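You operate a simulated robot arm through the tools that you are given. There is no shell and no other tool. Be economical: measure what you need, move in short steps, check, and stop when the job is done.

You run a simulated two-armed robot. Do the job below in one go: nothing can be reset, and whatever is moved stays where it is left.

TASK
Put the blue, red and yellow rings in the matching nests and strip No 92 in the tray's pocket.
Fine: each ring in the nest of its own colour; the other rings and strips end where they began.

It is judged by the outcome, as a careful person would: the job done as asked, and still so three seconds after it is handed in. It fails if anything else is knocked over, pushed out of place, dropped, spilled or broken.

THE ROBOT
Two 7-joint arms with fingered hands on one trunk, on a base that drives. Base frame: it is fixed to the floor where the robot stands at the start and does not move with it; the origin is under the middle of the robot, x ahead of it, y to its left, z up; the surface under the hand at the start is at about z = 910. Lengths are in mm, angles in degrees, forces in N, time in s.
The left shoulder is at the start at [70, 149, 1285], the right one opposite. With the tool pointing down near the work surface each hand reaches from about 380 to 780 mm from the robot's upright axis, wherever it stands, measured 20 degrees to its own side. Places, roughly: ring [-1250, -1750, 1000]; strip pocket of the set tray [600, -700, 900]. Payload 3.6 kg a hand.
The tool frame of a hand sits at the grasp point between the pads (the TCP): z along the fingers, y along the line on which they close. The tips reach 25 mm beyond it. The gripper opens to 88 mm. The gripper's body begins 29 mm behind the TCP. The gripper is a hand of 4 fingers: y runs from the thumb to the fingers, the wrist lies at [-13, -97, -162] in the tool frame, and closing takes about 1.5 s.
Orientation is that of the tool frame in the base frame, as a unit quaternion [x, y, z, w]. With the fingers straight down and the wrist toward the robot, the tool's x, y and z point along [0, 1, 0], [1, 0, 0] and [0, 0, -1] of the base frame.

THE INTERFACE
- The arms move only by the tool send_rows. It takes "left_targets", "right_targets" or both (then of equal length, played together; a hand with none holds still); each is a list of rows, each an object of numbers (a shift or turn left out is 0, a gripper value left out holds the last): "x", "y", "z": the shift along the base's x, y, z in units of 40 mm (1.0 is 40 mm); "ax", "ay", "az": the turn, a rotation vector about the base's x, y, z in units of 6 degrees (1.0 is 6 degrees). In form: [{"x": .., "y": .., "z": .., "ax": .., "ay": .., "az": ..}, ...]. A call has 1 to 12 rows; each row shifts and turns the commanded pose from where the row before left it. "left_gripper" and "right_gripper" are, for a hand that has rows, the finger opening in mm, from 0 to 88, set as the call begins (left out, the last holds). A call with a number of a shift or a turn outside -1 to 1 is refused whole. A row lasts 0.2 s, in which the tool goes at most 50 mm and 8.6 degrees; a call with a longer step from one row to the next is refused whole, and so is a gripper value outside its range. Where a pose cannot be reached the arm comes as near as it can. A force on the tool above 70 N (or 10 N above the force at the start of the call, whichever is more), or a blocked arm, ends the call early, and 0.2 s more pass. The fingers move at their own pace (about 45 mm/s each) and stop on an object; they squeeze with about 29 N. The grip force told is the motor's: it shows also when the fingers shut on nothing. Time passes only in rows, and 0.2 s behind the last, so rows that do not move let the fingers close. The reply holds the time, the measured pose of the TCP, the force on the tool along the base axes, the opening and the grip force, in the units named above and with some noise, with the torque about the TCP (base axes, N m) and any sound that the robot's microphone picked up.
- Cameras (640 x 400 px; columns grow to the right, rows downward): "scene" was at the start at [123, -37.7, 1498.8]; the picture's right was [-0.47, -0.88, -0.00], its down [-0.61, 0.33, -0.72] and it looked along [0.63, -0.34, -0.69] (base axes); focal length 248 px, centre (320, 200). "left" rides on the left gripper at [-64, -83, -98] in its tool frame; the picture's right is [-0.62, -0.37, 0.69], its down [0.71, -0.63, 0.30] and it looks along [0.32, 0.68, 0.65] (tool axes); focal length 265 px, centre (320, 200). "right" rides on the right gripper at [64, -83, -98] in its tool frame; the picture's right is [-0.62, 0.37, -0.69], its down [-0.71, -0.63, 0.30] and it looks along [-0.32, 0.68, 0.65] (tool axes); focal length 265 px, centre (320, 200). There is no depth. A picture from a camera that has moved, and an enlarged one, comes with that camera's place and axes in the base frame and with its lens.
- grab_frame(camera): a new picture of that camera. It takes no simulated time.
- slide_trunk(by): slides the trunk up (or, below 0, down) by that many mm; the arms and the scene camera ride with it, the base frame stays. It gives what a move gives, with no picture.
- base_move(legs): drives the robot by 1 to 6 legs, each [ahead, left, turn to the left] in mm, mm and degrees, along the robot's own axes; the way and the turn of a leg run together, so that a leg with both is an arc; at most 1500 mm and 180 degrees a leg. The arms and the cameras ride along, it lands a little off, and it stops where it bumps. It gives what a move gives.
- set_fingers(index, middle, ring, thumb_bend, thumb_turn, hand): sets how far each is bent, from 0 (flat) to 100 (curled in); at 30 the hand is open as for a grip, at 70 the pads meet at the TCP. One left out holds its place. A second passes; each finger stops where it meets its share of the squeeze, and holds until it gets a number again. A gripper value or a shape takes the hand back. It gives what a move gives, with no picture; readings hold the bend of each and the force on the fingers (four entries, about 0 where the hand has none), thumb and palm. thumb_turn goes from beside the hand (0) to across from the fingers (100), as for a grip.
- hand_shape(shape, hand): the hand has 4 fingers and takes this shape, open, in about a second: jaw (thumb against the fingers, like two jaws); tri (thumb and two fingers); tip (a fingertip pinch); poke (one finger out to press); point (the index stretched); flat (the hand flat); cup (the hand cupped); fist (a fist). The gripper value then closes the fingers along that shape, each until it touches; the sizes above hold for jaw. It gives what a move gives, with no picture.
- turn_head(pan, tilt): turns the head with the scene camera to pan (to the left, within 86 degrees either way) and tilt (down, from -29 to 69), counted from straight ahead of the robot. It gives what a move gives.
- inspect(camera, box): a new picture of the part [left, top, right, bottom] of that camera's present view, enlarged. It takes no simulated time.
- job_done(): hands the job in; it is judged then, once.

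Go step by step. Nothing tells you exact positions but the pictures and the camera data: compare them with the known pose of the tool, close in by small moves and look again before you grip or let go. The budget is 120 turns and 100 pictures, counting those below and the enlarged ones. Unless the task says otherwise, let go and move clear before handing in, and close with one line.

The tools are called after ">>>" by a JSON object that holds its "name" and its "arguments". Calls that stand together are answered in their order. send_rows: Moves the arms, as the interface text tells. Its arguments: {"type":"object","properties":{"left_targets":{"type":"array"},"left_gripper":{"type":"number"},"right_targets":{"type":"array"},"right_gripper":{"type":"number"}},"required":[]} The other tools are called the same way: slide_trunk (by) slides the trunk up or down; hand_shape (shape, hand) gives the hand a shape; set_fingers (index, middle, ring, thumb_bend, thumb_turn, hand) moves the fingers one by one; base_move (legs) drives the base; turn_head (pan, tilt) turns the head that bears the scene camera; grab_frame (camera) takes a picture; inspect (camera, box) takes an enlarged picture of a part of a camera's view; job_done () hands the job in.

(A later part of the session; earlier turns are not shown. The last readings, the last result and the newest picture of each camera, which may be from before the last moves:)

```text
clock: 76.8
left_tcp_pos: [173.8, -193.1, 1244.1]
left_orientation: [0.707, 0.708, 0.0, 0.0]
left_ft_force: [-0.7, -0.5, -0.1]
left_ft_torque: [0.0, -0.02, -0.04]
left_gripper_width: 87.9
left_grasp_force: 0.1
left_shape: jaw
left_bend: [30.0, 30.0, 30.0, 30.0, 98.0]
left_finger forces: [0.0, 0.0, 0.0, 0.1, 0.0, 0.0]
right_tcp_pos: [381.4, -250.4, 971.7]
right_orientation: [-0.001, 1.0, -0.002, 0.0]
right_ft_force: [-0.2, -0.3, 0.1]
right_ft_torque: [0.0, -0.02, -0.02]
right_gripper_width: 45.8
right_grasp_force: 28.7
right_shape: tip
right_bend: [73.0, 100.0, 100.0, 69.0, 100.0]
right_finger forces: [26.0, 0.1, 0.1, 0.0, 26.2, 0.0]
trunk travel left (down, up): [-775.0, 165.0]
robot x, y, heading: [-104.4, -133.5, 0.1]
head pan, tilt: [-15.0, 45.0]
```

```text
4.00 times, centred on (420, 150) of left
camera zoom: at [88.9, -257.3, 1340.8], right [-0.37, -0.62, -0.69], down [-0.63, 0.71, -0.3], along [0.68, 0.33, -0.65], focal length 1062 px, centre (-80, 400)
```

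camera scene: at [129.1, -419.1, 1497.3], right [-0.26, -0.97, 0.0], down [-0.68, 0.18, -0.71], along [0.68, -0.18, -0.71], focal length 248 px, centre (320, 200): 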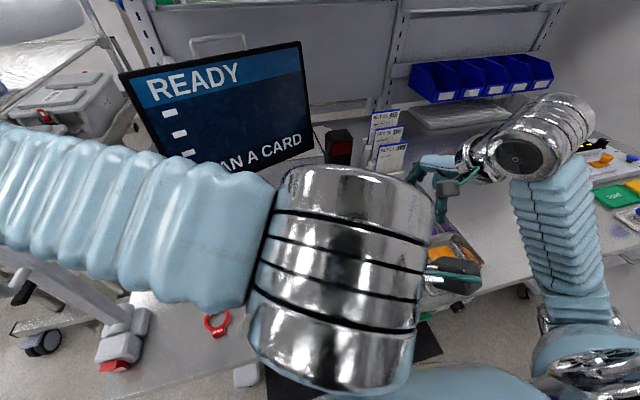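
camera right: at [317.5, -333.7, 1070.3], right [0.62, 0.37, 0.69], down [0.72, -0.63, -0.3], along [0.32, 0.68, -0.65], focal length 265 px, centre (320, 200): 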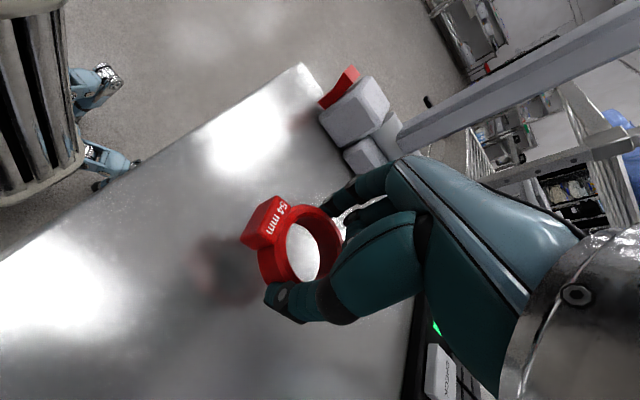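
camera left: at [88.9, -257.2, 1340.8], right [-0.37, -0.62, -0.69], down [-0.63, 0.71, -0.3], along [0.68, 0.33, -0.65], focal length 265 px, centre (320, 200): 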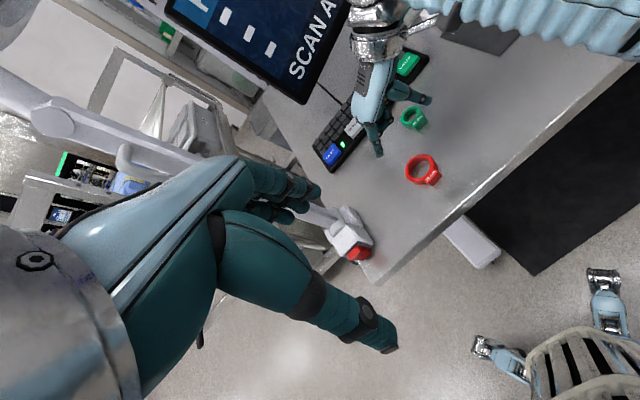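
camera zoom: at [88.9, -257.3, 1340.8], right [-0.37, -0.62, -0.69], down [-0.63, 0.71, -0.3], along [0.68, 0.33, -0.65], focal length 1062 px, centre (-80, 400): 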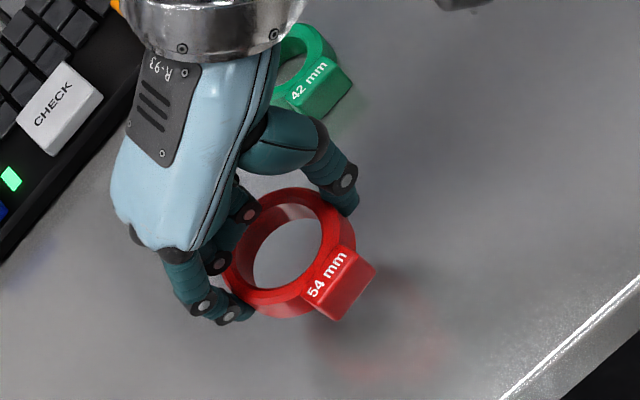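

Red held. Lift, shift and drive to the tray, then turn the hand −45° so the fingers fit along the cell's diagonal.

>>> {"name": "send_rows", "arguments": {"right_targets": [{"z": 0.8}, {"z": 0.9}, {"z": 0.9}, {"x": 0.5, "y": -0.7, "z": 0.4}, {"x": 0.5, "y": -0.7}, {"x": 0.5, "y": -0.7}, {}]}}

>>> {"name": "base_move", "arguments": {"legs": [[115, -470, 0]]}}

>>> {"name": "send_rows", "arguments": {"right_targets": [{"az": -1}, {"az": -1}, {"az": -1}, {"az": -1}, {"az": -1}, {"az": -1}, {"az": -1}, {"az": -0.5}, {}]}}

>>> {"name": "grab_frame", "arguments": {"camera": "right"}}

>>> {"name": "grab_frame", "arguments": {"camera": "left"}}

```text
clock: 78.3
left_tcp_pos: [173.4, -193.4, 1242.3]
left_orientation: [0.706, 0.708, -0.001, 0.0]
left_ft_force: [0.1, 0.5, 0.1]
left_ft_torque: [0.02, 0.0, 0.03]
left_gripper_width: 87.7
left_grasp_force: 0.2
left_shape: jaw
left_bend: [30.0, 30.0, 30.0, 30.0, 98.0]
left_finger forces: [0.0, 0.1, 0.0, 0.0, 0.0, 0.1]
right_tcp_pos: [439.6, -337.0, 1091.8]
right_orientation: [-0.001, 1.0, -0.001, -0.001]
right_ft_force: [-0.2, 0.1, -0.4]
right_ft_torque: [0.01, -0.01, 0.01]
right_gripper_width: 45.8
right_grasp_force: 29.2
right_shape: tip
right_bend: [73.0, 100.0, 100.0, 69.0, 100.0]
right_finger forces: [26.1, 0.0, 0.0, 0.1, 26.1, 0.0]
trunk travel left (down, up): [-775.0, 165.0]
robot x, y, heading: [-100.5, -133.2, 0.4]
head pan, tilt: [-15.0, 45.0]
```

```text
clock: 84.8
left_tcp_pos: [290.8, -659.6, 1243.3]
left_orientation: [0.706, 0.708, 0.001, -0.001]
left_ft_force: [0.2, 0.3, -0.2]
left_ft_torque: [0.01, -0.01, 0.0]
left_gripper_width: 88.1
left_grasp_force: 0.0
left_shape: jaw
left_bend: [30.0, 30.0, 30.0, 30.0, 98.0]
left_finger forces: [0.0, 0.0, 0.0, 0.0, 0.1, 0.0]
right_tcp_pos: [557.6, -800.4, 1090.7]
right_orientation: [-0.002, 1.0, 0.0, -0.001]
right_ft_force: [-0.3, -0.7, 0.1]
right_ft_torque: [0.01, 0.0, 0.0]
right_gripper_width: 45.7
right_grasp_force: 29.2
right_shape: tip
right_bend: [73.0, 100.0, 100.0, 69.0, 100.0]
right_finger forces: [26.2, 0.1, 0.0, 0.0, 26.1, 0.0]
trunk travel left (down, up): [-775.0, 165.0]
robot x, y, heading: [14.4, -599.5, 0.0]
head pan, tilt: [-15.0, 45.0]
```

```text
clock: 86.8
left_tcp_pos: [291.2, -656.6, 1243.8]
left_orientation: [0.706, 0.708, 0.0, -0.001]
left_ft_force: [-0.3, 0.0, -0.3]
left_ft_torque: [0.01, 0.01, -0.01]
left_gripper_width: 87.9
left_grasp_force: 0.0
left_shape: jaw
left_bend: [30.0, 30.0, 30.0, 30.0, 98.0]
left_finger forces: [0.0, 0.0, 0.1, 0.0, 0.0, 0.0]
right_tcp_pos: [557.4, -799.0, 1091.9]
right_orientation: [0.381, 0.925, 0.001, -0.001]
right_ft_force: [-0.1, 0.2, -0.6]
right_ft_torque: [0.0, -0.01, 0.0]
right_gripper_width: 45.7
right_grasp_force: 29.1
right_shape: tip
right_bend: [73.0, 100.0, 100.0, 69.0, 100.0]
right_finger forces: [26.1, 0.1, 0.1, 0.0, 26.1, 0.1]
trunk travel left (down, up): [-775.0, 165.0]
robot x, y, heading: [16.2, -600.9, 0.2]
head pan, tilt: [-15.0, 45.0]
```

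```text
43 pictures are left
camera right: at [453.5, -811.0, 1191.0], right [0.7, -0.17, 0.69], down [0.06, -0.95, -0.3], along [0.71, 0.26, -0.66], focal length 265 px, centre (320, 200)
```

right: 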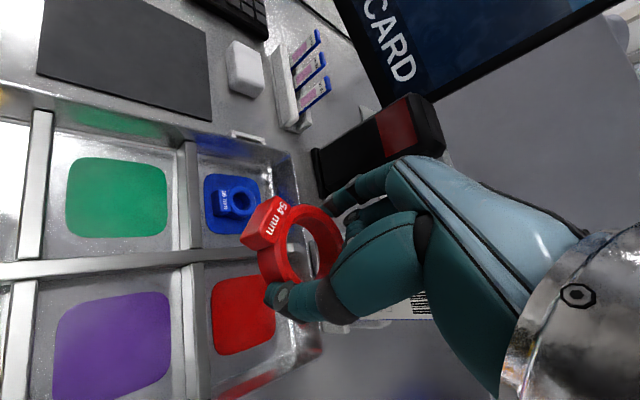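

```text
42 pictures are left
camera left: at [207.1, -721.2, 1340.7], right [-0.37, -0.62, -0.69], down [-0.63, 0.71, -0.3], along [0.68, 0.33, -0.65], focal length 265 px, centre (320, 200)
```

left: 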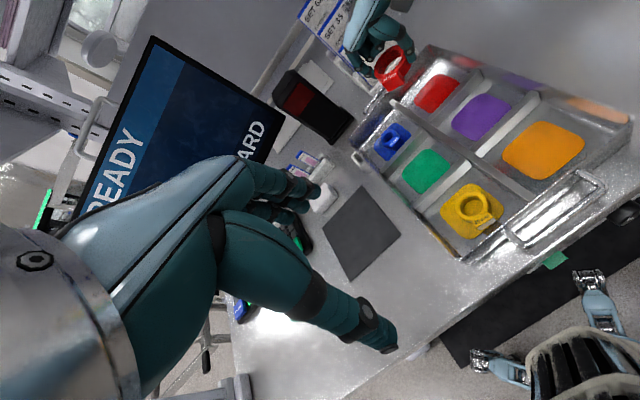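

Red nest centre (602.6, −840). Move over it and lower to just above the floor.

>>> {"name": "send_rows", "arguments": {"right_targets": [{"x": 0.57, "y": -0.5}, {"x": 0.56, "y": -0.52}, {"z": -0.9}, {"z": -0.9}, {"z": -0.9}, {"z": -0.7}, {}]}}

>>> {"name": "grab_frame", "arguments": {"camera": "right"}}

>>> {"name": "inspect", "arguments": {"camera": "left", "box": [360, 40, 520, 140]}}

```text
clock: 88.4
left_tcp_pos: [289.9, -656.5, 1243.2]
left_orientation: [0.706, 0.708, 0.0, 0.0]
left_ft_force: [-0.6, 0.0, -0.2]
left_ft_torque: [0.02, 0.0, 0.01]
left_gripper_width: 87.7
left_grasp_force: 0.1
left_shape: jaw
left_bend: [30.0, 30.0, 30.0, 30.0, 98.0]
left_finger forces: [0.0, 0.0, 0.0, 0.2, 0.1, 0.1]
right_tcp_pos: [603.7, -839.6, 955.7]
right_orientation: [0.38, 0.925, 0.0, 0.0]
right_ft_force: [-0.1, -0.2, -0.7]
right_ft_torque: [0.0, 0.01, 0.0]
right_gripper_width: 45.2
right_grasp_force: 28.9
right_shape: tip
right_bend: [73.0, 100.0, 100.0, 69.0, 100.0]
right_finger forces: [26.1, 0.0, 0.1, 0.0, 26.1, 0.0]
trunk travel left (down, up): [-775.0, 165.0]
robot x, y, heading: [14.2, -602.0, 0.4]
head pan, tilt: [-15.0, 45.0]
```

```text
41 pictures are left
camera right: at [499.8, -851.3, 1054.5], right [0.7, -0.17, 0.69], down [0.06, -0.95, -0.3], along [0.71, 0.26, -0.65], focal length 265 px, centre (320, 200)
```

right: 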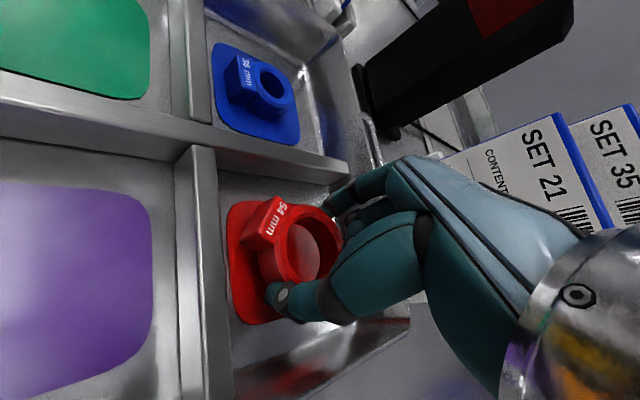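

```text
4.00 times, centred on (440, 90) of left
camera zoom: at [206.2, -721.4, 1340.9], right [-0.37, -0.62, -0.69], down [-0.63, 0.71, -0.3], along [0.68, 0.33, -0.65], focal length 1062 px, centre (-160, 640)
```

zoom: 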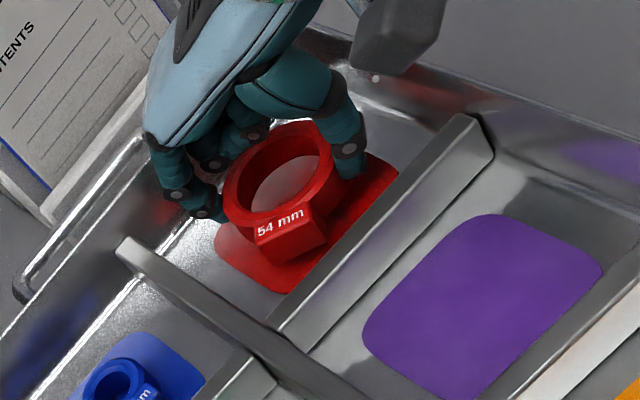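

Centred and clear of the walls. I lower to near-contact and open only slightly by finger command.

>>> {"name": "send_rows", "arguments": {"right_targets": [{"z": -0.2}, {"z": -0.12}, {}]}}

>>> {"name": "set_fingers", "arguments": {"hand": "right", "index": 62, "thumb_bend": 58}}

>>> {"name": "inspect", "arguments": {"camera": "left", "box": [360, 40, 520, 140]}}

```text
clock: 89.2
left_tcp_pos: [290.7, -656.1, 1243.3]
left_orientation: [0.706, 0.708, 0.001, -0.001]
left_ft_force: [-0.6, 0.5, -0.1]
left_ft_torque: [-0.01, 0.01, 0.0]
left_gripper_width: 87.9
left_grasp_force: 0.1
left_shape: jaw
left_bend: [30.0, 30.0, 30.0, 30.0, 98.0]
left_finger forces: [0.0, 0.0, 0.1, 0.0, 0.0, 0.0]
right_tcp_pos: [602.3, -839.8, 942.4]
right_orientation: [0.382, 0.924, 0.0, 0.0]
right_ft_force: [0.5, 0.3, -0.9]
right_ft_torque: [0.01, -0.02, -0.06]
right_gripper_width: 45.2
right_grasp_force: 29.1
right_shape: tip
right_bend: [73.0, 100.0, 100.0, 69.0, 100.0]
right_finger forces: [26.1, 0.0, 0.0, 0.1, 26.0, 0.1]
trunk travel left (down, up): [-775.0, 165.0]
robot x, y, heading: [14.7, -601.2, 0.5]
head pan, tilt: [-15.0, 45.0]
```

```text
clock: 90.2
left_tcp_pos: [289.1, -655.5, 1242.7]
left_orientation: [0.707, 0.708, 0.0, 0.0]
left_ft_force: [-0.7, 0.1, -0.3]
left_ft_torque: [0.02, -0.02, -0.03]
left_gripper_width: 87.6
left_grasp_force: 0.0
left_shape: jaw
left_bend: [30.0, 30.0, 30.0, 30.0, 98.0]
left_finger forces: [0.0, 0.0, 0.0, 0.0, 0.0, 0.1]
right_tcp_pos: [603.6, -839.5, 943.6]
right_orientation: [0.38, 0.925, 0.0, 0.001]
right_ft_force: [1.7, 0.6, 7.7]
right_ft_torque: [0.12, -0.07, -0.05]
right_gripper_width: 44.9
right_grasp_force: 7.9
right_shape: fingers
right_bend: [49.0, 100.0, 100.0, 50.0, 100.0]
right_finger forces: [8.8, 0.0, 0.0, 0.0, 6.7, 0.0]
trunk travel left (down, up): [-775.0, 165.0]
robot x, y, heading: [16.1, -602.0, 0.4]
head pan, tilt: [-15.0, 45.0]
```

```text
4.00 times, centred on (440, 90) of left
camera zoom: at [205.8, -720.7, 1341.0], right [-0.37, -0.62, -0.69], down [-0.63, 0.71, -0.3], along [0.68, 0.33, -0.65], focal length 1062 px, centre (-160, 640)
```

zoom: 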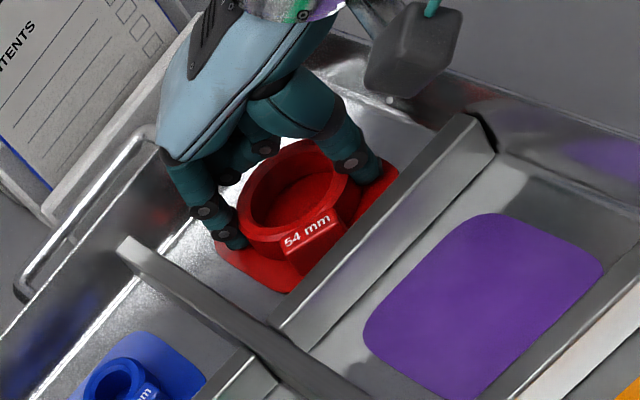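

Ring is down but still lightly held; open a bit more.

>>> {"name": "set_fingers", "arguments": {"hand": "right", "index": 40, "thumb_bend": 40}}

>>> {"name": "inspect", "arguments": {"camera": "left", "box": [360, 40, 520, 140]}}

```text
clock: 91.2
left_tcp_pos: [290.9, -657.1, 1242.9]
left_orientation: [0.706, 0.708, 0.001, 0.0]
left_ft_force: [0.3, 0.3, 0.5]
left_ft_torque: [0.01, 0.0, -0.01]
left_gripper_width: 87.8
left_grasp_force: 0.0
left_shape: jaw
left_bend: [30.0, 30.0, 30.0, 30.0, 98.0]
left_finger forces: [0.0, 0.1, 0.0, 0.0, 0.0, 0.0]
right_tcp_pos: [604.6, -839.0, 942.1]
right_orientation: [0.38, 0.925, -0.001, -0.002]
right_ft_force: [0.0, -0.3, -1.2]
right_ft_torque: [0.0, -0.03, -0.03]
right_gripper_width: 62.8
right_grasp_force: 0.2
right_shape: fingers
right_bend: [40.0, 100.0, 100.0, 40.0, 100.0]
right_finger forces: [0.0, 0.1, 0.0, 0.0, 0.0, 0.0]
trunk travel left (down, up): [-775.0, 165.0]
robot x, y, heading: [15.8, -600.5, 0.4]
head pan, tilt: [-15.0, 45.0]
```

```text
4.00 times, centred on (440, 90) of left
camera zoom: at [207.0, -721.7, 1340.7], right [-0.37, -0.62, -0.69], down [-0.63, 0.71, -0.3], along [0.68, 0.33, -0.65], focal length 1062 px, centre (-160, 640)
```

zoom: 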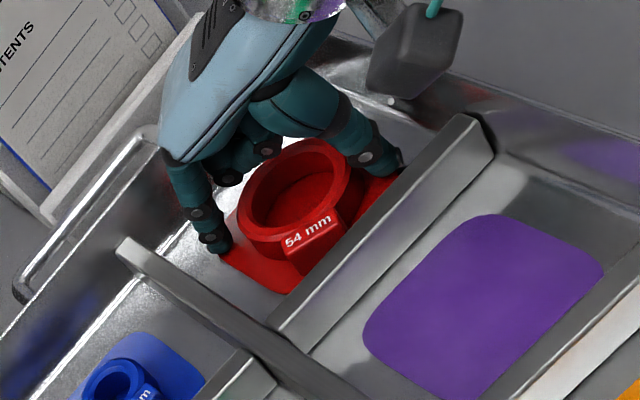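

Released cleanly. Lift straight up, move the left hand aside, and turn the right hand back to yaw 0 for the strip.

>>> {"name": "send_rows", "arguments": {"right_targets": [{"z": 0.3}, {"z": 0.6}, {"z": 0.9}, {"z": 0.9}, {"z": 0.9}, {"z": 0.9}, {}]}}

>>> {"name": "send_rows", "arguments": {"left_targets": [{"y": 1}, {"y": 1}, {"y": 1}, {"y": 1}, {"y": 1}, {}, {}, {}], "right_targets": [{"az": -1, "x": -0.2}, {"az": -1, "x": -0.2}, {"az": -1, "x": -0.2}, {"az": -1, "x": -0.2}, {"az": -1, "x": -0.2}, {"az": -1, "x": -0.2}, {"az": -1}, {"az": -0.35}]}}

>>> {"name": "grab_frame", "arguments": {"camera": "right"}}

>>> {"name": "base_move", "arguments": {"legs": [[0, 230, 0]]}}

>>> {"name": "grab_frame", "arguments": {"camera": "right"}}

>>> {"name": "grab_frame", "arguments": {"camera": "scene"}}

```text
clock: 92.8
left_tcp_pos: [290.1, -656.2, 1243.4]
left_orientation: [0.706, 0.708, 0.0, 0.0]
left_ft_force: [0.5, 0.3, 0.5]
left_ft_torque: [0.01, -0.02, 0.01]
left_gripper_width: 87.7
left_grasp_force: 0.0
left_shape: jaw
left_bend: [30.0, 30.0, 30.0, 30.0, 98.0]
left_finger forces: [0.0, 0.1, 0.0, 0.1, 0.0, 0.0]
right_tcp_pos: [604.3, -838.1, 1122.8]
right_orientation: [0.38, 0.925, -0.001, 0.0]
right_ft_force: [-1.0, 0.0, -0.5]
right_ft_torque: [0.01, 0.0, 0.01]
right_gripper_width: 62.9
right_grasp_force: 0.0
right_shape: fingers
right_bend: [40.0, 100.0, 100.0, 40.0, 100.0]
right_finger forces: [0.1, 0.0, 0.0, 0.1, 0.0, 0.0]
trunk travel left (down, up): [-775.0, 165.0]
robot x, y, heading: [13.2, -597.8, 0.1]
head pan, tilt: [-15.0, 45.0]
```

```text
clock: 94.6
left_tcp_pos: [330.0, -497.1, 1289.1]
left_orientation: [0.705, 0.709, -0.001, -0.001]
left_ft_force: [-0.1, 0.4, -0.3]
left_ft_torque: [-0.01, 0.0, -0.01]
left_gripper_width: 87.9
left_grasp_force: 0.0
left_shape: jaw
left_bend: [30.0, 30.0, 30.0, 30.0, 98.0]
left_finger forces: [0.1, 0.0, 0.0, 0.0, 0.0, 0.0]
left hand out of reach, approached as far as the arm can: row 3, 4, 5
right_tcp_pos: [553.1, -836.5, 1123.6]
right_orientation: [0.7, 0.714, -0.001, 0.0]
right_ft_force: [0.2, 0.3, -0.2]
right_ft_torque: [-0.04, 0.02, 0.01]
right_gripper_width: 62.8
right_grasp_force: 0.1
right_shape: fingers
right_bend: [40.0, 100.0, 100.0, 40.0, 100.0]
right_finger forces: [0.0, 0.0, 0.0, 0.0, 0.0, 0.0]
trunk travel left (down, up): [-775.0, 165.0]
robot x, y, heading: [14.1, -600.1, 0.6]
head pan, tilt: [-15.0, 45.0]
```

```text
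37 pictures are left
camera right: at [468.7, -773.2, 1223.6], right [0.38, -0.61, 0.69], down [-0.62, -0.73, -0.3], along [0.69, -0.31, -0.65], focal length 265 px, centre (320, 200)
```

right: 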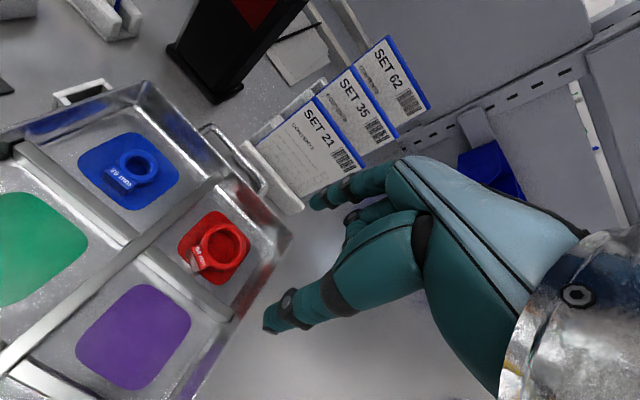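

```text
clock: 98.1
left_tcp_pos: [330.5, -269.9, 1288.7]
left_orientation: [0.705, 0.709, -0.001, -0.001]
left_ft_force: [0.1, 1.0, 0.1]
left_ft_torque: [-0.04, -0.05, 0.02]
left_gripper_width: 87.7
left_grasp_force: 0.1
left_shape: jaw
left_bend: [30.0, 30.0, 30.0, 30.0, 98.0]
left_finger forces: [0.0, 0.0, 0.0, 0.0, 0.0, 0.0]
right_tcp_pos: [554.2, -611.0, 1122.6]
right_orientation: [0.7, 0.714, -0.001, -0.001]
right_ft_force: [-0.7, -1.0, 0.1]
right_ft_torque: [0.0, 0.0, -0.01]
right_gripper_width: 62.6
right_grasp_force: 0.1
right_shape: fingers
right_bend: [40.0, 100.0, 100.0, 40.0, 100.0]
right_finger forces: [0.0, 0.1, 0.0, 0.1, 0.0, 0.0]
trunk travel left (down, up): [-775.0, 165.0]
robot x, y, heading: [16.8, -370.7, -0.1]
head pan, tilt: [-15.0, 45.0]
```

```text
36 pictures are left
camera right: at [469.0, -547.1, 1222.5], right [0.38, -0.61, 0.69], down [-0.62, -0.73, -0.3], along [0.69, -0.31, -0.66], focal length 265 px, centre (320, 200)
```

right: 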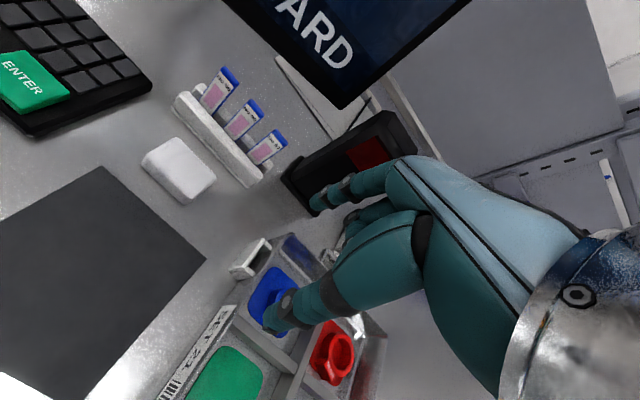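

```text
35 pictures are left
camera scene: at [145.8, -388.1, 1497.2], right [-0.25, -0.97, 0.0], down [-0.68, 0.18, -0.71], along [0.68, -0.18, -0.71], focal length 248 px, centre (320, 200)
```

scene: 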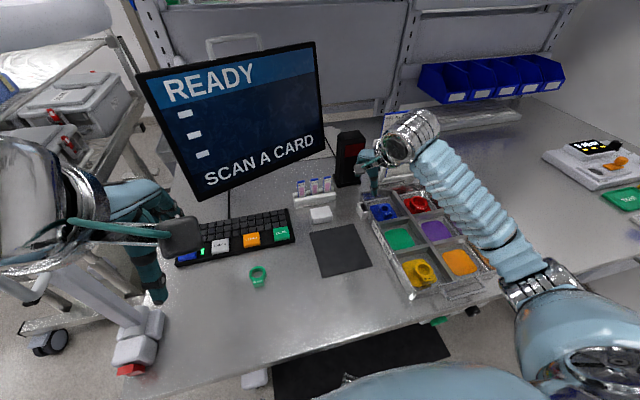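

Good overview: three rings are set. Now enlarge the strips and pocket from the hand camera.

>>> {"name": "inspect", "arguments": {"camera": "right", "box": [165, 55, 325, 155]}}

>>> {"name": "inspect", "arguments": {"camera": "right", "box": [210, 210, 338, 290]}}

>>> {"name": "inspect", "arguments": {"camera": "scene", "box": [272, 160, 400, 240]}}

```text
4.00 times, centred on (245, 105) of right
camera zoom: at [469.0, -547.1, 1222.5], right [0.38, -0.61, 0.69], down [-0.62, -0.73, -0.3], along [0.69, -0.31, -0.66], focal length 1062 px, centre (620, 580)
```

zoom: 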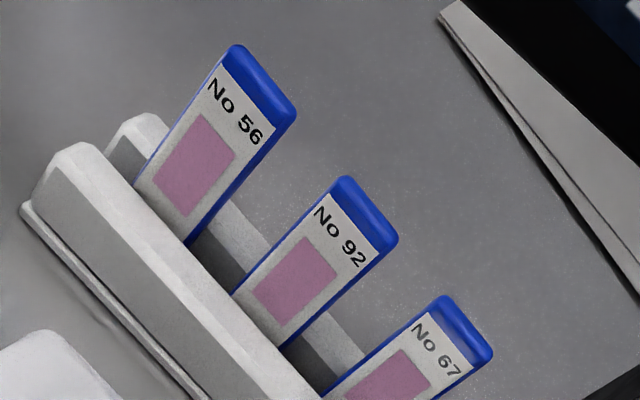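

```text
5.00 times, centred on (274, 250) of right
camera zoom: at [469.0, -547.1, 1222.5], right [0.38, -0.61, 0.69], down [-0.62, -0.73, -0.3], along [0.69, -0.31, -0.66], focal length 1327 px, centre (550, -50)
```

zoom: 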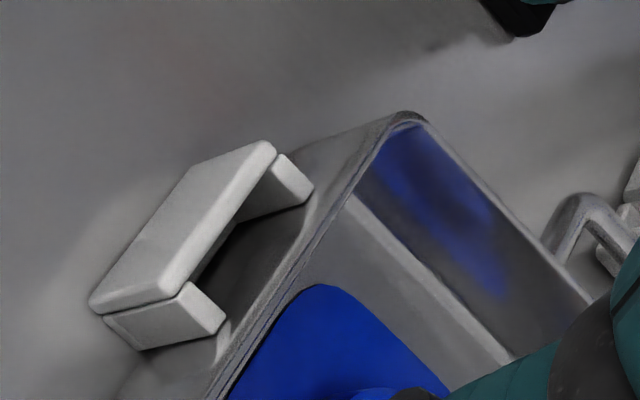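

```text
5.00 times, centred on (336, 200) of scene
camera zoom: at [145.8, -388.1, 1497.2], right [-0.25, -0.97, 0.0], down [-0.68, 0.18, -0.71], along [0.68, -0.18, -0.71], focal length 1238 px, centre (240, 200)
```

zoom: 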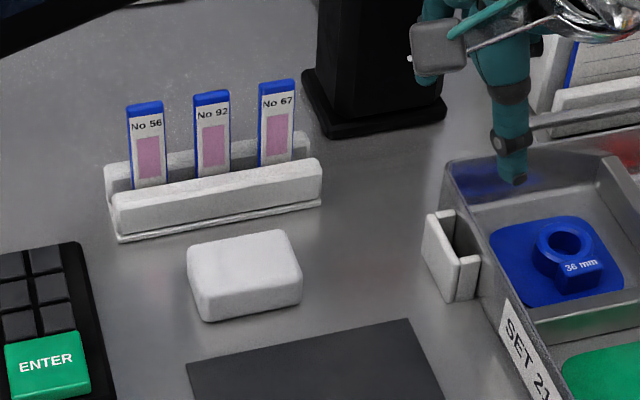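

Strip 92 top ≈ (714, −523, 1005). Before taking it, I get a closer look at the pocket from a lower hand position for stereo.

>>> {"name": "send_rows", "arguments": {"right_targets": [{"x": -0.6, "y": 0.5, "z": -0.6}, {"x": -0.6, "y": 0.5, "z": -0.7}, {"x": -0.3, "z": -0.7}, {}]}}

>>> {"name": "grab_frame", "arguments": {"camera": "right"}}

>>> {"name": "inspect", "arguments": {"camera": "scene", "box": [344, 180, 408, 220]}}

```text
clock: 99.1
left_tcp_pos: [329.5, -271.5, 1289.6]
left_orientation: [0.706, 0.709, 0.001, -0.002]
left_ft_force: [0.0, -0.5, -0.4]
left_ft_torque: [-0.01, 0.0, 0.04]
left_gripper_width: 87.7
left_grasp_force: 0.1
left_shape: jaw
left_bend: [30.0, 30.0, 30.0, 30.0, 98.0]
left_finger forces: [0.0, 0.0, 0.0, 0.0, 0.1, 0.0]
right_tcp_pos: [494.3, -572.6, 1044.0]
right_orientation: [0.7, 0.714, 0.0, -0.001]
right_ft_force: [0.2, 0.0, -0.5]
right_ft_torque: [0.0, 0.01, 0.02]
right_gripper_width: 62.7
right_grasp_force: 0.1
right_shape: fingers
right_bend: [40.0, 100.0, 100.0, 40.0, 100.0]
right_finger forces: [0.1, 0.0, 0.0, 0.0, 0.0, 0.0]
trunk travel left (down, up): [-775.0, 165.0]
robot x, y, heading: [16.9, -372.7, 0.3]
head pan, tilt: [-15.0, 45.0]
```

```text
31 pictures are left
camera right: at [409.6, -508.0, 1143.3], right [0.38, -0.61, 0.69], down [-0.62, -0.73, -0.3], along [0.69, -0.31, -0.66], focal length 265 px, centre (320, 200)
```

right: 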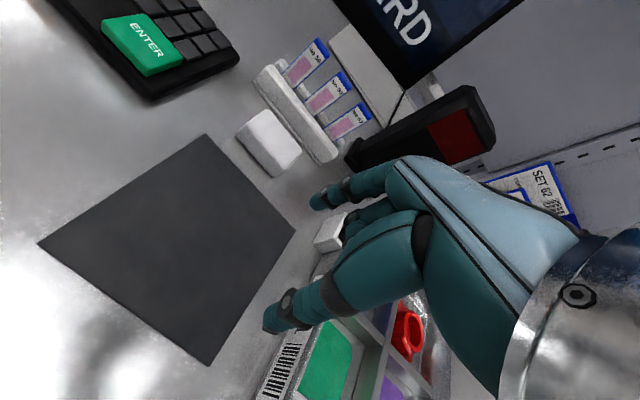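

```text
10.00 times, centred on (376, 200) of scene
camera zoom: at [145.6, -389.9, 1497.2], right [-0.25, -0.97, 0.0], down [-0.68, 0.18, -0.71], along [0.68, -0.18, -0.71], focal length 2476 px, centre (-240, 200)
```

zoom: 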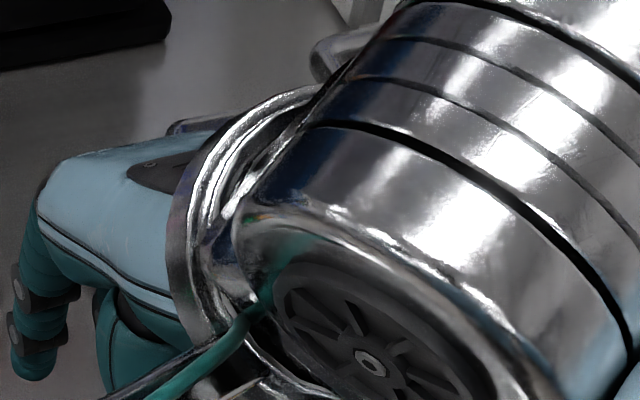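

Arm blocks that view; I'll see the pocket better at the turned pose. I go above strip 92 now.

>>> {"name": "hand_shape", "arguments": {"hand": "right", "shape": "tip"}}

>>> {"name": "send_rows", "arguments": {"right_targets": [{"z": 0.9}, {"z": 0.8}, {"x": 0.9, "y": 0.25, "az": 0.1}, {"x": 0.9, "y": 0.25, "az": 0.05}, {"x": 0.9, "y": 0.25}, {"x": 0.9, "y": 0.25}, {"x": 0.9, "y": 0.25}, {"x": 0.9, "y": 0.1}, {}]}}

>>> {"name": "grab_frame", "arguments": {"camera": "right"}}

>>> {"name": "inspect", "arguments": {"camera": "scene", "box": [272, 130, 400, 210]}}

```text
clock: 100.0
left_tcp_pos: [329.7, -270.0, 1288.8]
left_orientation: [0.706, 0.708, 0.0, -0.001]
left_ft_force: [-0.7, 0.2, 0.9]
left_ft_torque: [-0.02, -0.01, -0.02]
left_gripper_width: 87.7
left_grasp_force: 0.1
left_shape: jaw
left_bend: [30.0, 30.0, 30.0, 30.0, 98.0]
left_finger forces: [0.0, 0.1, 0.0, 0.1, 0.0, 0.1]
right_tcp_pos: [494.5, -570.7, 1043.4]
right_orientation: [0.7, 0.714, 0.0, -0.001]
right_ft_force: [-0.1, -0.4, 0.1]
right_ft_torque: [-0.01, 0.01, -0.02]
right_gripper_width: 87.7
right_grasp_force: 0.0
right_shape: tip
right_bend: [30.0, 98.0, 99.0, 30.0, 98.0]
right_finger forces: [0.1, 0.1, 0.0, 0.0, 0.0, 0.0]
trunk travel left (down, up): [-775.0, 165.0]
robot x, y, heading: [14.5, -373.9, 0.2]
head pan, tilt: [-15.0, 45.0]
```

```text
clock: 102.0
left_tcp_pos: [329.1, -272.0, 1289.3]
left_orientation: [0.705, 0.709, 0.001, -0.002]
left_ft_force: [0.1, 0.6, -0.1]
left_ft_torque: [-0.02, 0.0, 0.03]
left_gripper_width: 88.0
left_grasp_force: 0.0
left_shape: jaw
left_bend: [30.0, 30.0, 30.0, 30.0, 98.0]
left_finger forces: [0.1, 0.0, 0.0, 0.0, 0.0, 0.0]
right_tcp_pos: [708.1, -518.7, 1112.3]
right_orientation: [0.694, 0.72, 0.001, -0.001]
right_ft_force: [0.2, 0.0, -0.3]
right_ft_torque: [0.02, 0.0, 0.02]
right_gripper_width: 87.8
right_grasp_force: 0.0
right_shape: tip
right_bend: [30.0, 98.0, 99.0, 30.0, 98.0]
right_finger forces: [0.1, 0.1, 0.1, 0.0, 0.0, 0.1]
trunk travel left (down, up): [-775.0, 165.0]
robot x, y, heading: [14.7, -372.7, 0.4]
head pan, tilt: [-15.0, 45.0]
```

```text
29 pictures are left
camera right: at [622.5, -456.2, 1210.9], right [0.39, -0.61, 0.69], down [-0.6, -0.74, -0.3], along [0.69, -0.3, -0.65], focal length 265 px, centre (320, 200)
```

right: 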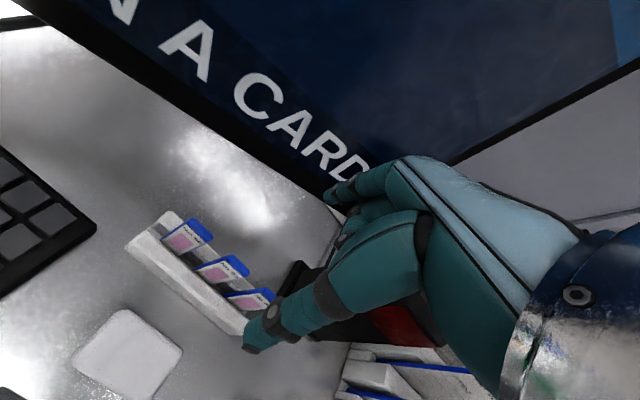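

```text
5.00 times, centred on (336, 170) of scene
camera zoom: at [144.4, -389.8, 1497.3], right [-0.25, -0.97, 0.0], down [-0.68, 0.18, -0.71], along [0.68, -0.18, -0.71], focal length 1238 px, centre (240, 350)
```

zoom: 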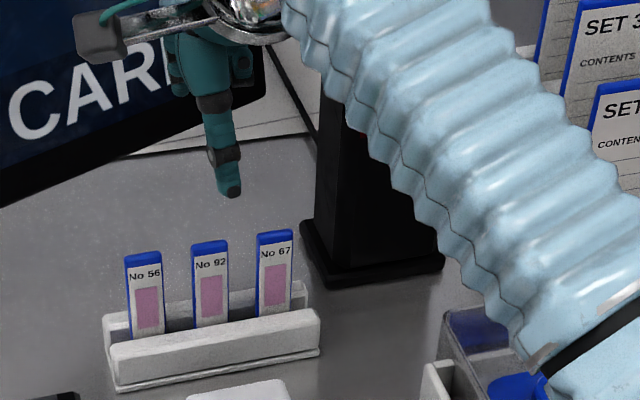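

Strip 92 top refines to (715, −520, 998), plane along y. I line up and come down until the tips are just above the strip top.

>>> {"name": "send_rows", "arguments": {"right_targets": [{"x": 0.18, "y": -0.03, "z": -0.6, "az": -0.35}, {"z": -0.8}, {"z": -0.6}, {}]}}

>>> {"name": "grab_frame", "arguments": {"camera": "right"}}

>>> {"name": "inspect", "arguments": {"camera": "scene", "box": [272, 140, 368, 200]}}

```text
clock: 103.0
left_tcp_pos: [329.8, -270.4, 1289.3]
left_orientation: [0.706, 0.708, 0.0, -0.001]
left_ft_force: [0.1, 0.7, 0.0]
left_ft_torque: [0.0, -0.03, 0.02]
left_gripper_width: 87.4
left_grasp_force: 0.0
left_shape: jaw
left_bend: [30.0, 30.0, 30.0, 30.0, 98.0]
left_finger forces: [0.0, 0.0, 0.0, 0.0, 0.0, 0.0]
right_tcp_pos: [717.9, -518.0, 1031.6]
right_orientation: [0.708, 0.706, 0.0, -0.001]
right_ft_force: [-0.4, 1.5, 0.0]
right_ft_torque: [-0.02, 0.02, 0.0]
right_gripper_width: 87.9
right_grasp_force: 0.0
right_shape: tip
right_bend: [30.0, 98.0, 99.0, 30.0, 98.0]
right_finger forces: [0.1, 0.0, 0.0, 0.0, 0.0, 0.1]
trunk travel left (down, up): [-775.0, 165.0]
robot x, y, heading: [13.1, -369.5, 0.5]
head pan, tilt: [-15.0, 45.0]
```

```text
27 pictures are left
camera right: at [634.3, -452.9, 1131.4], right [0.37, -0.62, 0.69], down [-0.63, -0.71, -0.3], along [0.68, -0.33, -0.66], focal length 265 px, centre (320, 200)
```

right: 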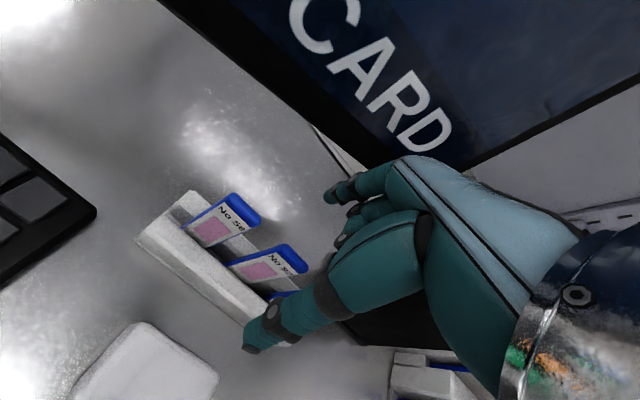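

```text
6.67 times, centred on (320, 170) of scene
camera zoom: at [145.9, -388.3, 1497.2], right [-0.25, -0.97, 0.0], down [-0.68, 0.18, -0.71], along [0.68, -0.18, -0.71], focal length 1650 px, centre (320, 400)
```

zoom: 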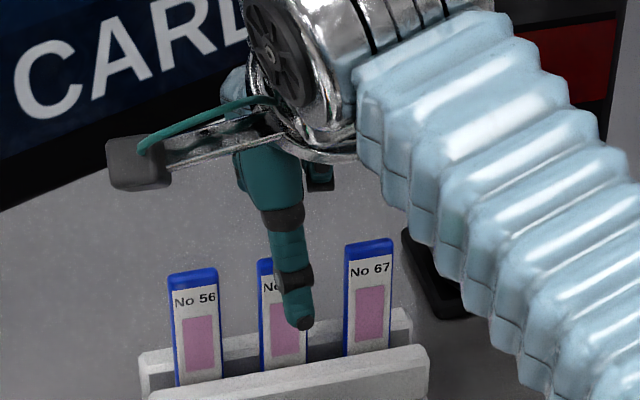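

I'm aligned within ~5 mm, but curled fingers could brush strip 67, so I raise, stretch middle and ring to the open position (behind the strips), and look.

>>> {"name": "send_rows", "arguments": {"right_targets": [{"z": 0.9, "x": -0.08}, {}]}}

>>> {"name": "set_fingers", "arguments": {"hand": "right", "index": 40, "middle": 22, "ring": 22, "thumb_bend": 40}}

>>> {"name": "send_rows", "arguments": {"right_targets": [{"z": -0.7}, {"z": -0.55}, {}]}}

>>> {"name": "grab_frame", "arguments": {"camera": "right"}}

>>> {"name": "inspect", "arguments": {"camera": "scene", "box": [272, 140, 368, 200]}}

```text
clock: 103.6
left_tcp_pos: [330.2, -270.8, 1287.9]
left_orientation: [0.705, 0.709, 0.0, -0.002]
left_ft_force: [-0.2, 0.6, 0.2]
left_ft_torque: [-0.03, -0.02, 0.02]
left_gripper_width: 87.5
left_grasp_force: 0.0
left_shape: jaw
left_bend: [30.0, 30.0, 30.0, 30.0, 98.0]
left_finger forces: [0.0, 0.0, 0.0, 0.0, 0.0, 0.0]
right_tcp_pos: [714.7, -518.7, 1068.0]
right_orientation: [0.708, 0.707, 0.0, 0.0]
right_ft_force: [1.2, -0.8, 0.3]
right_ft_torque: [0.01, -0.01, 0.01]
right_gripper_width: 87.6
right_grasp_force: 0.1
right_shape: tip
right_bend: [30.0, 98.0, 99.0, 30.0, 98.0]
right_finger forces: [0.1, 0.0, 0.0, 0.1, 0.0, 0.1]
trunk travel left (down, up): [-775.0, 165.0]
robot x, y, heading: [16.3, -372.1, 0.0]
head pan, tilt: [-15.0, 45.0]
```

```text
clock: 104.6
left_tcp_pos: [328.1, -270.3, 1289.0]
left_orientation: [0.705, 0.709, 0.0, -0.001]
left_ft_force: [0.4, -0.2, 0.1]
left_ft_torque: [0.0, -0.01, 0.03]
left_gripper_width: 87.7
left_grasp_force: 0.1
left_shape: jaw
left_bend: [30.0, 30.0, 30.0, 30.0, 98.0]
left_finger forces: [0.0, 0.1, 0.1, 0.0, 0.1, 0.0]
right_tcp_pos: [712.9, -518.6, 1068.9]
right_orientation: [0.708, 0.706, -0.001, -0.001]
right_ft_force: [0.0, -0.5, 0.1]
right_ft_torque: [0.01, -0.01, 0.03]
right_gripper_width: 64.1
right_grasp_force: 0.1
right_shape: fingers
right_bend: [40.0, 22.0, 22.0, 40.0, 98.0]
right_finger forces: [0.0, 0.0, 0.1, 0.0, 0.1, 0.0]
trunk travel left (down, up): [-775.0, 165.0]
robot x, y, heading: [18.8, -373.3, 0.1]
head pan, tilt: [-15.0, 45.0]
```

```text
clock: 105.4
left_tcp_pos: [330.2, -270.7, 1288.2]
left_orientation: [0.706, 0.708, 0.0, -0.001]
left_ft_force: [0.2, -0.5, -0.4]
left_ft_torque: [0.0, -0.01, 0.0]
left_gripper_width: 87.5
left_grasp_force: 0.0
left_shape: jaw
left_bend: [30.0, 30.0, 30.0, 30.0, 98.0]
left_finger forces: [0.0, 0.0, 0.0, 0.0, 0.1, 0.0]
right_tcp_pos: [714.3, -516.8, 1017.9]
right_orientation: [0.707, 0.707, -0.001, 0.0]
right_ft_force: [-0.8, 0.2, -0.6]
right_ft_torque: [0.04, 0.03, 0.05]
right_gripper_width: 63.9
right_grasp_force: 0.0
right_shape: fingers
right_bend: [40.0, 22.0, 22.0, 40.0, 98.0]
right_finger forces: [0.1, 0.0, 0.1, 0.0, 0.0, 0.1]
trunk travel left (down, up): [-775.0, 165.0]
robot x, y, heading: [17.8, -370.5, 0.3]
head pan, tilt: [-15.0, 45.0]
```

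```text
25 pictures are left
camera right: at [631.3, -453.0, 1118.2], right [0.37, -0.62, 0.69], down [-0.63, -0.71, -0.3], along [0.68, -0.32, -0.66], focal length 265 px, centre (320, 200)
```

right: 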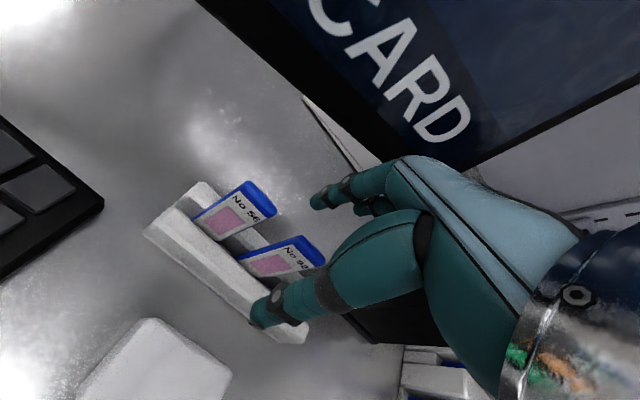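

```text
6.67 times, centred on (320, 170) of scene
camera zoom: at [144.8, -388.9, 1497.3], right [-0.25, -0.97, 0.0], down [-0.68, 0.18, -0.71], along [0.68, -0.18, -0.71], focal length 1650 px, centre (320, 400)
```

zoom: 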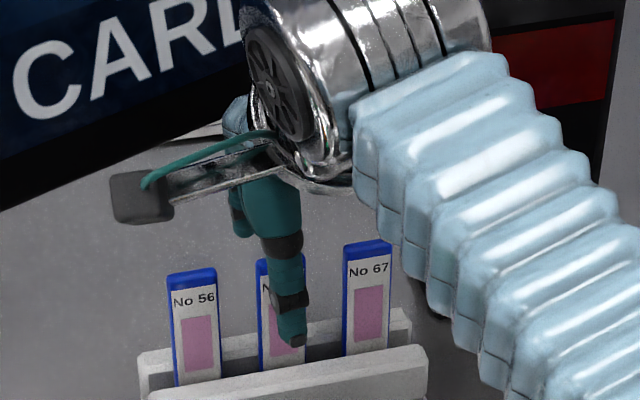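

Strip 92 is centred between index and thumb; other fingers are behind. Descend 25 mm and close index and thumb.

>>> {"name": "send_rows", "arguments": {"right_targets": [{"z": -0.35}, {"z": -0.27}, {}]}}

>>> {"name": "set_fingers", "arguments": {"hand": "right", "index": 62, "thumb_bend": 62}}

>>> {"name": "grab_frame", "arguments": {"camera": "right"}}

>>> {"name": "inspect", "arguments": {"camera": "scene", "box": [272, 140, 368, 200]}}

```text
clock: 106.2
left_tcp_pos: [329.3, -271.0, 1288.5]
left_orientation: [0.705, 0.709, 0.0, -0.001]
left_ft_force: [-0.1, 0.0, 1.0]
left_ft_torque: [0.01, -0.01, -0.01]
left_gripper_width: 87.6
left_grasp_force: 0.3
left_shape: jaw
left_bend: [30.0, 30.0, 30.0, 30.0, 98.0]
left_finger forces: [0.0, 0.1, 0.0, 0.0, 0.1, 0.0]
right_tcp_pos: [713.6, -518.1, 991.1]
right_orientation: [0.708, 0.707, 0.0, -0.001]
right_ft_force: [0.7, 0.1, -0.7]
right_ft_torque: [-0.02, -0.02, -0.01]
right_gripper_width: 63.9
right_grasp_force: 0.1
right_shape: fingers
right_bend: [40.0, 22.0, 22.0, 40.0, 98.0]
right_finger forces: [0.0, 0.1, 0.1, 0.0, 0.1, 0.0]
trunk travel left (down, up): [-775.0, 165.0]
robot x, y, heading: [17.7, -369.4, 0.4]
head pan, tilt: [-15.0, 45.0]
```

```text
clock: 107.2
left_tcp_pos: [330.7, -271.9, 1289.1]
left_orientation: [0.705, 0.709, 0.0, -0.001]
left_ft_force: [-0.6, 0.3, 0.2]
left_ft_torque: [0.03, -0.01, 0.0]
left_gripper_width: 87.8
left_grasp_force: 0.1
left_shape: jaw
left_bend: [30.0, 30.0, 30.0, 30.0, 98.0]
left_finger forces: [0.0, 0.0, 0.0, 0.0, 0.1, 0.0]
right_tcp_pos: [713.6, -518.0, 992.5]
right_orientation: [0.708, 0.706, -0.001, -0.001]
right_ft_force: [0.7, -0.5, 0.4]
right_ft_torque: [-0.01, 0.03, 0.02]
right_gripper_width: 15.8
right_grasp_force: 0.1
right_shape: fingers
right_bend: [62.0, 22.0, 22.0, 62.0, 98.0]
right_finger forces: [0.0, 0.0, 0.0, 0.0, 0.1, 0.1]
trunk travel left (down, up): [-775.0, 165.0]
robot x, y, heading: [14.0, -371.5, 0.4]
head pan, tilt: [-15.0, 45.0]
```

```text
23 pictures are left
camera right: at [630.9, -452.8, 1091.8], right [0.37, -0.62, 0.69], down [-0.63, -0.71, -0.3], along [0.68, -0.32, -0.66], focal length 265 px, centre (320, 200)
```

right: 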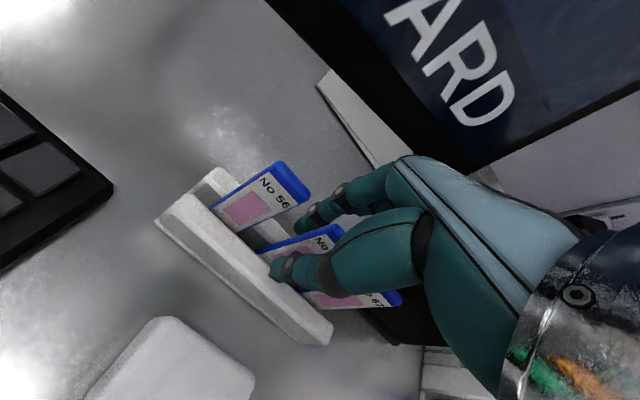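

```text
6.67 times, centred on (320, 170) of scene
camera zoom: at [145.2, -389.0, 1497.2], right [-0.25, -0.97, 0.0], down [-0.68, 0.18, -0.71], along [0.68, -0.18, -0.71], focal length 1650 px, centre (320, 400)
```

zoom: 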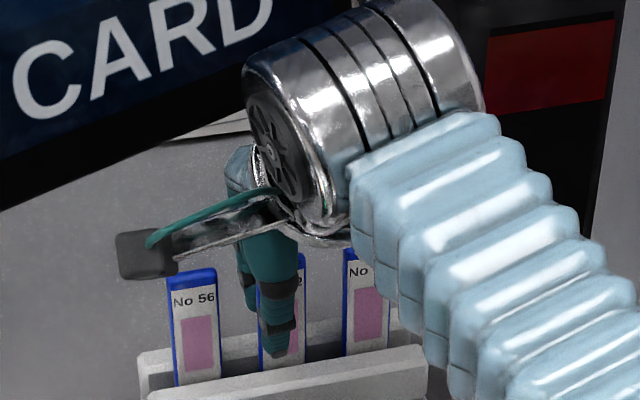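

No contact yet and both sides symmetric around the strip; close on.

>>> {"name": "set_fingers", "arguments": {"hand": "right", "index": 80, "thumb_bend": 80}}

>>> {"name": "send_rows", "arguments": {"right_targets": [{"z": 0.1}, {"z": 0.15}, {}]}}

>>> {"name": "grab_frame", "arguments": {"camera": "right"}}

```text
clock: 108.2
left_tcp_pos: [329.0, -271.2, 1287.8]
left_orientation: [0.705, 0.709, 0.0, -0.001]
left_ft_force: [0.1, -0.2, -0.4]
left_ft_torque: [-0.01, 0.01, -0.02]
left_gripper_width: 87.6
left_grasp_force: 0.0
left_shape: jaw
left_bend: [30.0, 30.0, 30.0, 30.0, 98.0]
left_finger forces: [0.0, 0.0, 0.1, 0.0, 0.0, 0.0]
right_tcp_pos: [714.5, -517.0, 992.0]
right_orientation: [0.708, 0.706, 0.0, 0.0]
right_ft_force: [-0.9, 0.3, 0.2]
right_ft_torque: [0.04, 0.04, 0.01]
right_gripper_width: 0.0
right_grasp_force: 10.5
right_shape: fingers
right_bend: [74.0, 22.0, 22.0, 72.0, 97.0]
right_finger forces: [10.6, 0.0, 0.1, 0.0, 10.6, 0.0]
trunk travel left (down, up): [-775.0, 165.0]
robot x, y, heading: [15.1, -370.9, 0.4]
head pan, tilt: [-15.0, 45.0]
```

```text
clock: 109.0
left_tcp_pos: [329.3, -272.2, 1288.7]
left_orientation: [0.705, 0.709, 0.0, -0.001]
left_ft_force: [-0.4, 0.2, -0.2]
left_ft_torque: [0.01, -0.03, -0.03]
left_gripper_width: 87.4
left_grasp_force: 0.1
left_shape: jaw
left_bend: [30.0, 30.0, 30.0, 30.0, 98.0]
left_finger forces: [0.0, 0.1, 0.2, 0.0, 0.0, 0.0]
right_tcp_pos: [713.3, -517.8, 1002.6]
right_orientation: [0.708, 0.707, -0.001, -0.001]
right_ft_force: [-0.8, 0.3, -1.0]
right_ft_torque: [0.0, -0.02, -0.01]
right_gripper_width: 0.0
right_grasp_force: 10.6
right_shape: fingers
right_bend: [74.0, 22.0, 22.0, 72.0, 97.0]
right_finger forces: [10.6, 0.1, 0.0, 0.0, 10.6, 0.1]
trunk travel left (down, up): [-775.0, 165.0]
robot x, y, heading: [16.5, -371.6, 0.3]
head pan, tilt: [-15.0, 45.0]
```

```text
21 pictures are left
camera right: at [630.7, -453.2, 1102.5], right [0.37, -0.62, 0.69], down [-0.63, -0.71, -0.3], along [0.68, -0.32, -0.66], focal length 265 px, centre (320, 200)
```

right: 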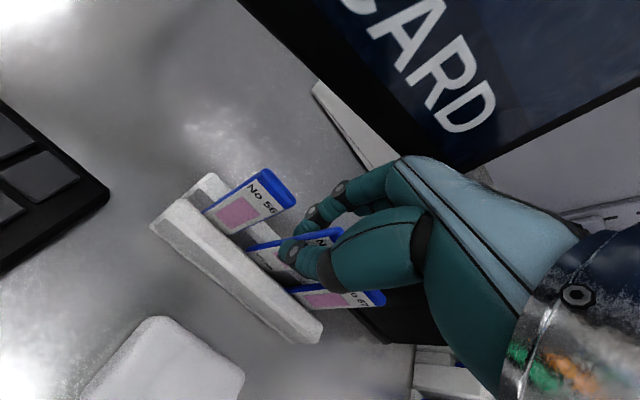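

Gripped at 10.6 N and rising. Lift straight up clear of the rack and check.

>>> {"name": "send_rows", "arguments": {"right_targets": [{"z": 0.3}, {"z": 0.5}, {"z": 0.5}, {"z": 0.6}, {"z": 0.6}, {}]}}

>>> {"name": "grab_frame", "arguments": {"camera": "right"}}

>>> {"name": "inspect", "arguments": {"camera": "scene", "box": [256, 120, 384, 200]}}

```text
clock: 110.4
left_tcp_pos: [329.3, -271.2, 1287.9]
left_orientation: [0.705, 0.71, 0.0, -0.002]
left_ft_force: [-0.4, 0.8, 0.0]
left_ft_torque: [-0.02, 0.02, -0.03]
left_gripper_width: 87.3
left_grasp_force: 0.1
left_shape: jaw
left_bend: [30.0, 30.0, 30.0, 30.0, 98.0]
left_finger forces: [0.0, 0.1, 0.0, 0.0, 0.0, 0.0]
right_tcp_pos: [712.7, -519.9, 1102.3]
right_orientation: [0.708, 0.706, -0.001, -0.001]
right_ft_force: [-0.2, 0.2, 0.1]
right_ft_torque: [0.01, -0.03, 0.0]
right_gripper_width: 0.3
right_grasp_force: 10.9
right_shape: fingers
right_bend: [74.0, 22.0, 22.0, 72.0, 97.0]
right_finger forces: [10.7, 0.1, 0.0, 0.0, 10.8, 0.0]
trunk travel left (down, up): [-775.0, 165.0]
robot x, y, heading: [19.6, -370.8, 0.2]
head pan, tilt: [-15.0, 45.0]
```

```text
20 pictures are left
camera right: at [629.8, -454.3, 1201.7], right [0.37, -0.62, 0.69], down [-0.63, -0.71, -0.3], along [0.68, -0.32, -0.66], focal length 265 px, centre (320, 200)
```

right: 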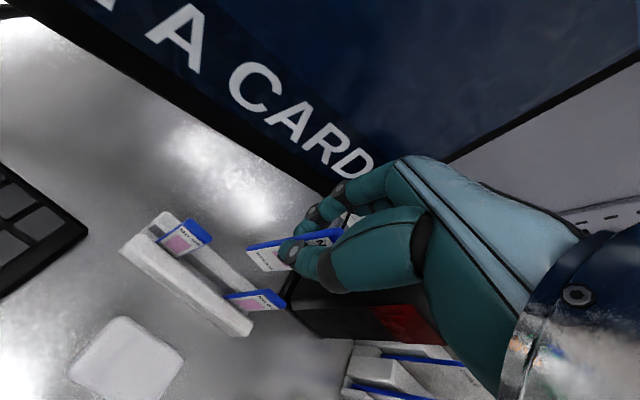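

```text
5.00 times, centred on (320, 160) of scene
camera zoom: at [145.5, -389.1, 1497.2], right [-0.25, -0.97, 0.0], down [-0.68, 0.18, -0.71], along [0.68, -0.18, -0.71], focal length 1238 px, centre (320, 400)
```

zoom: 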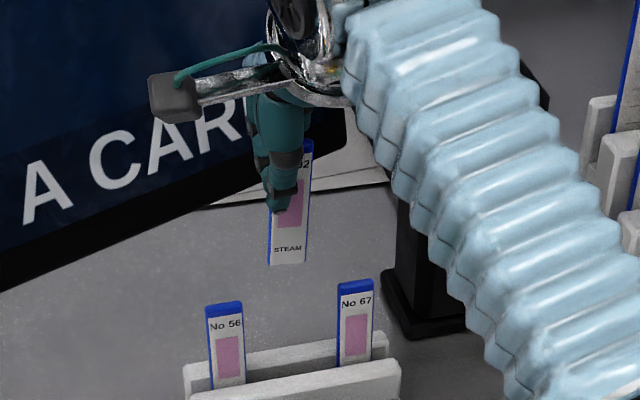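

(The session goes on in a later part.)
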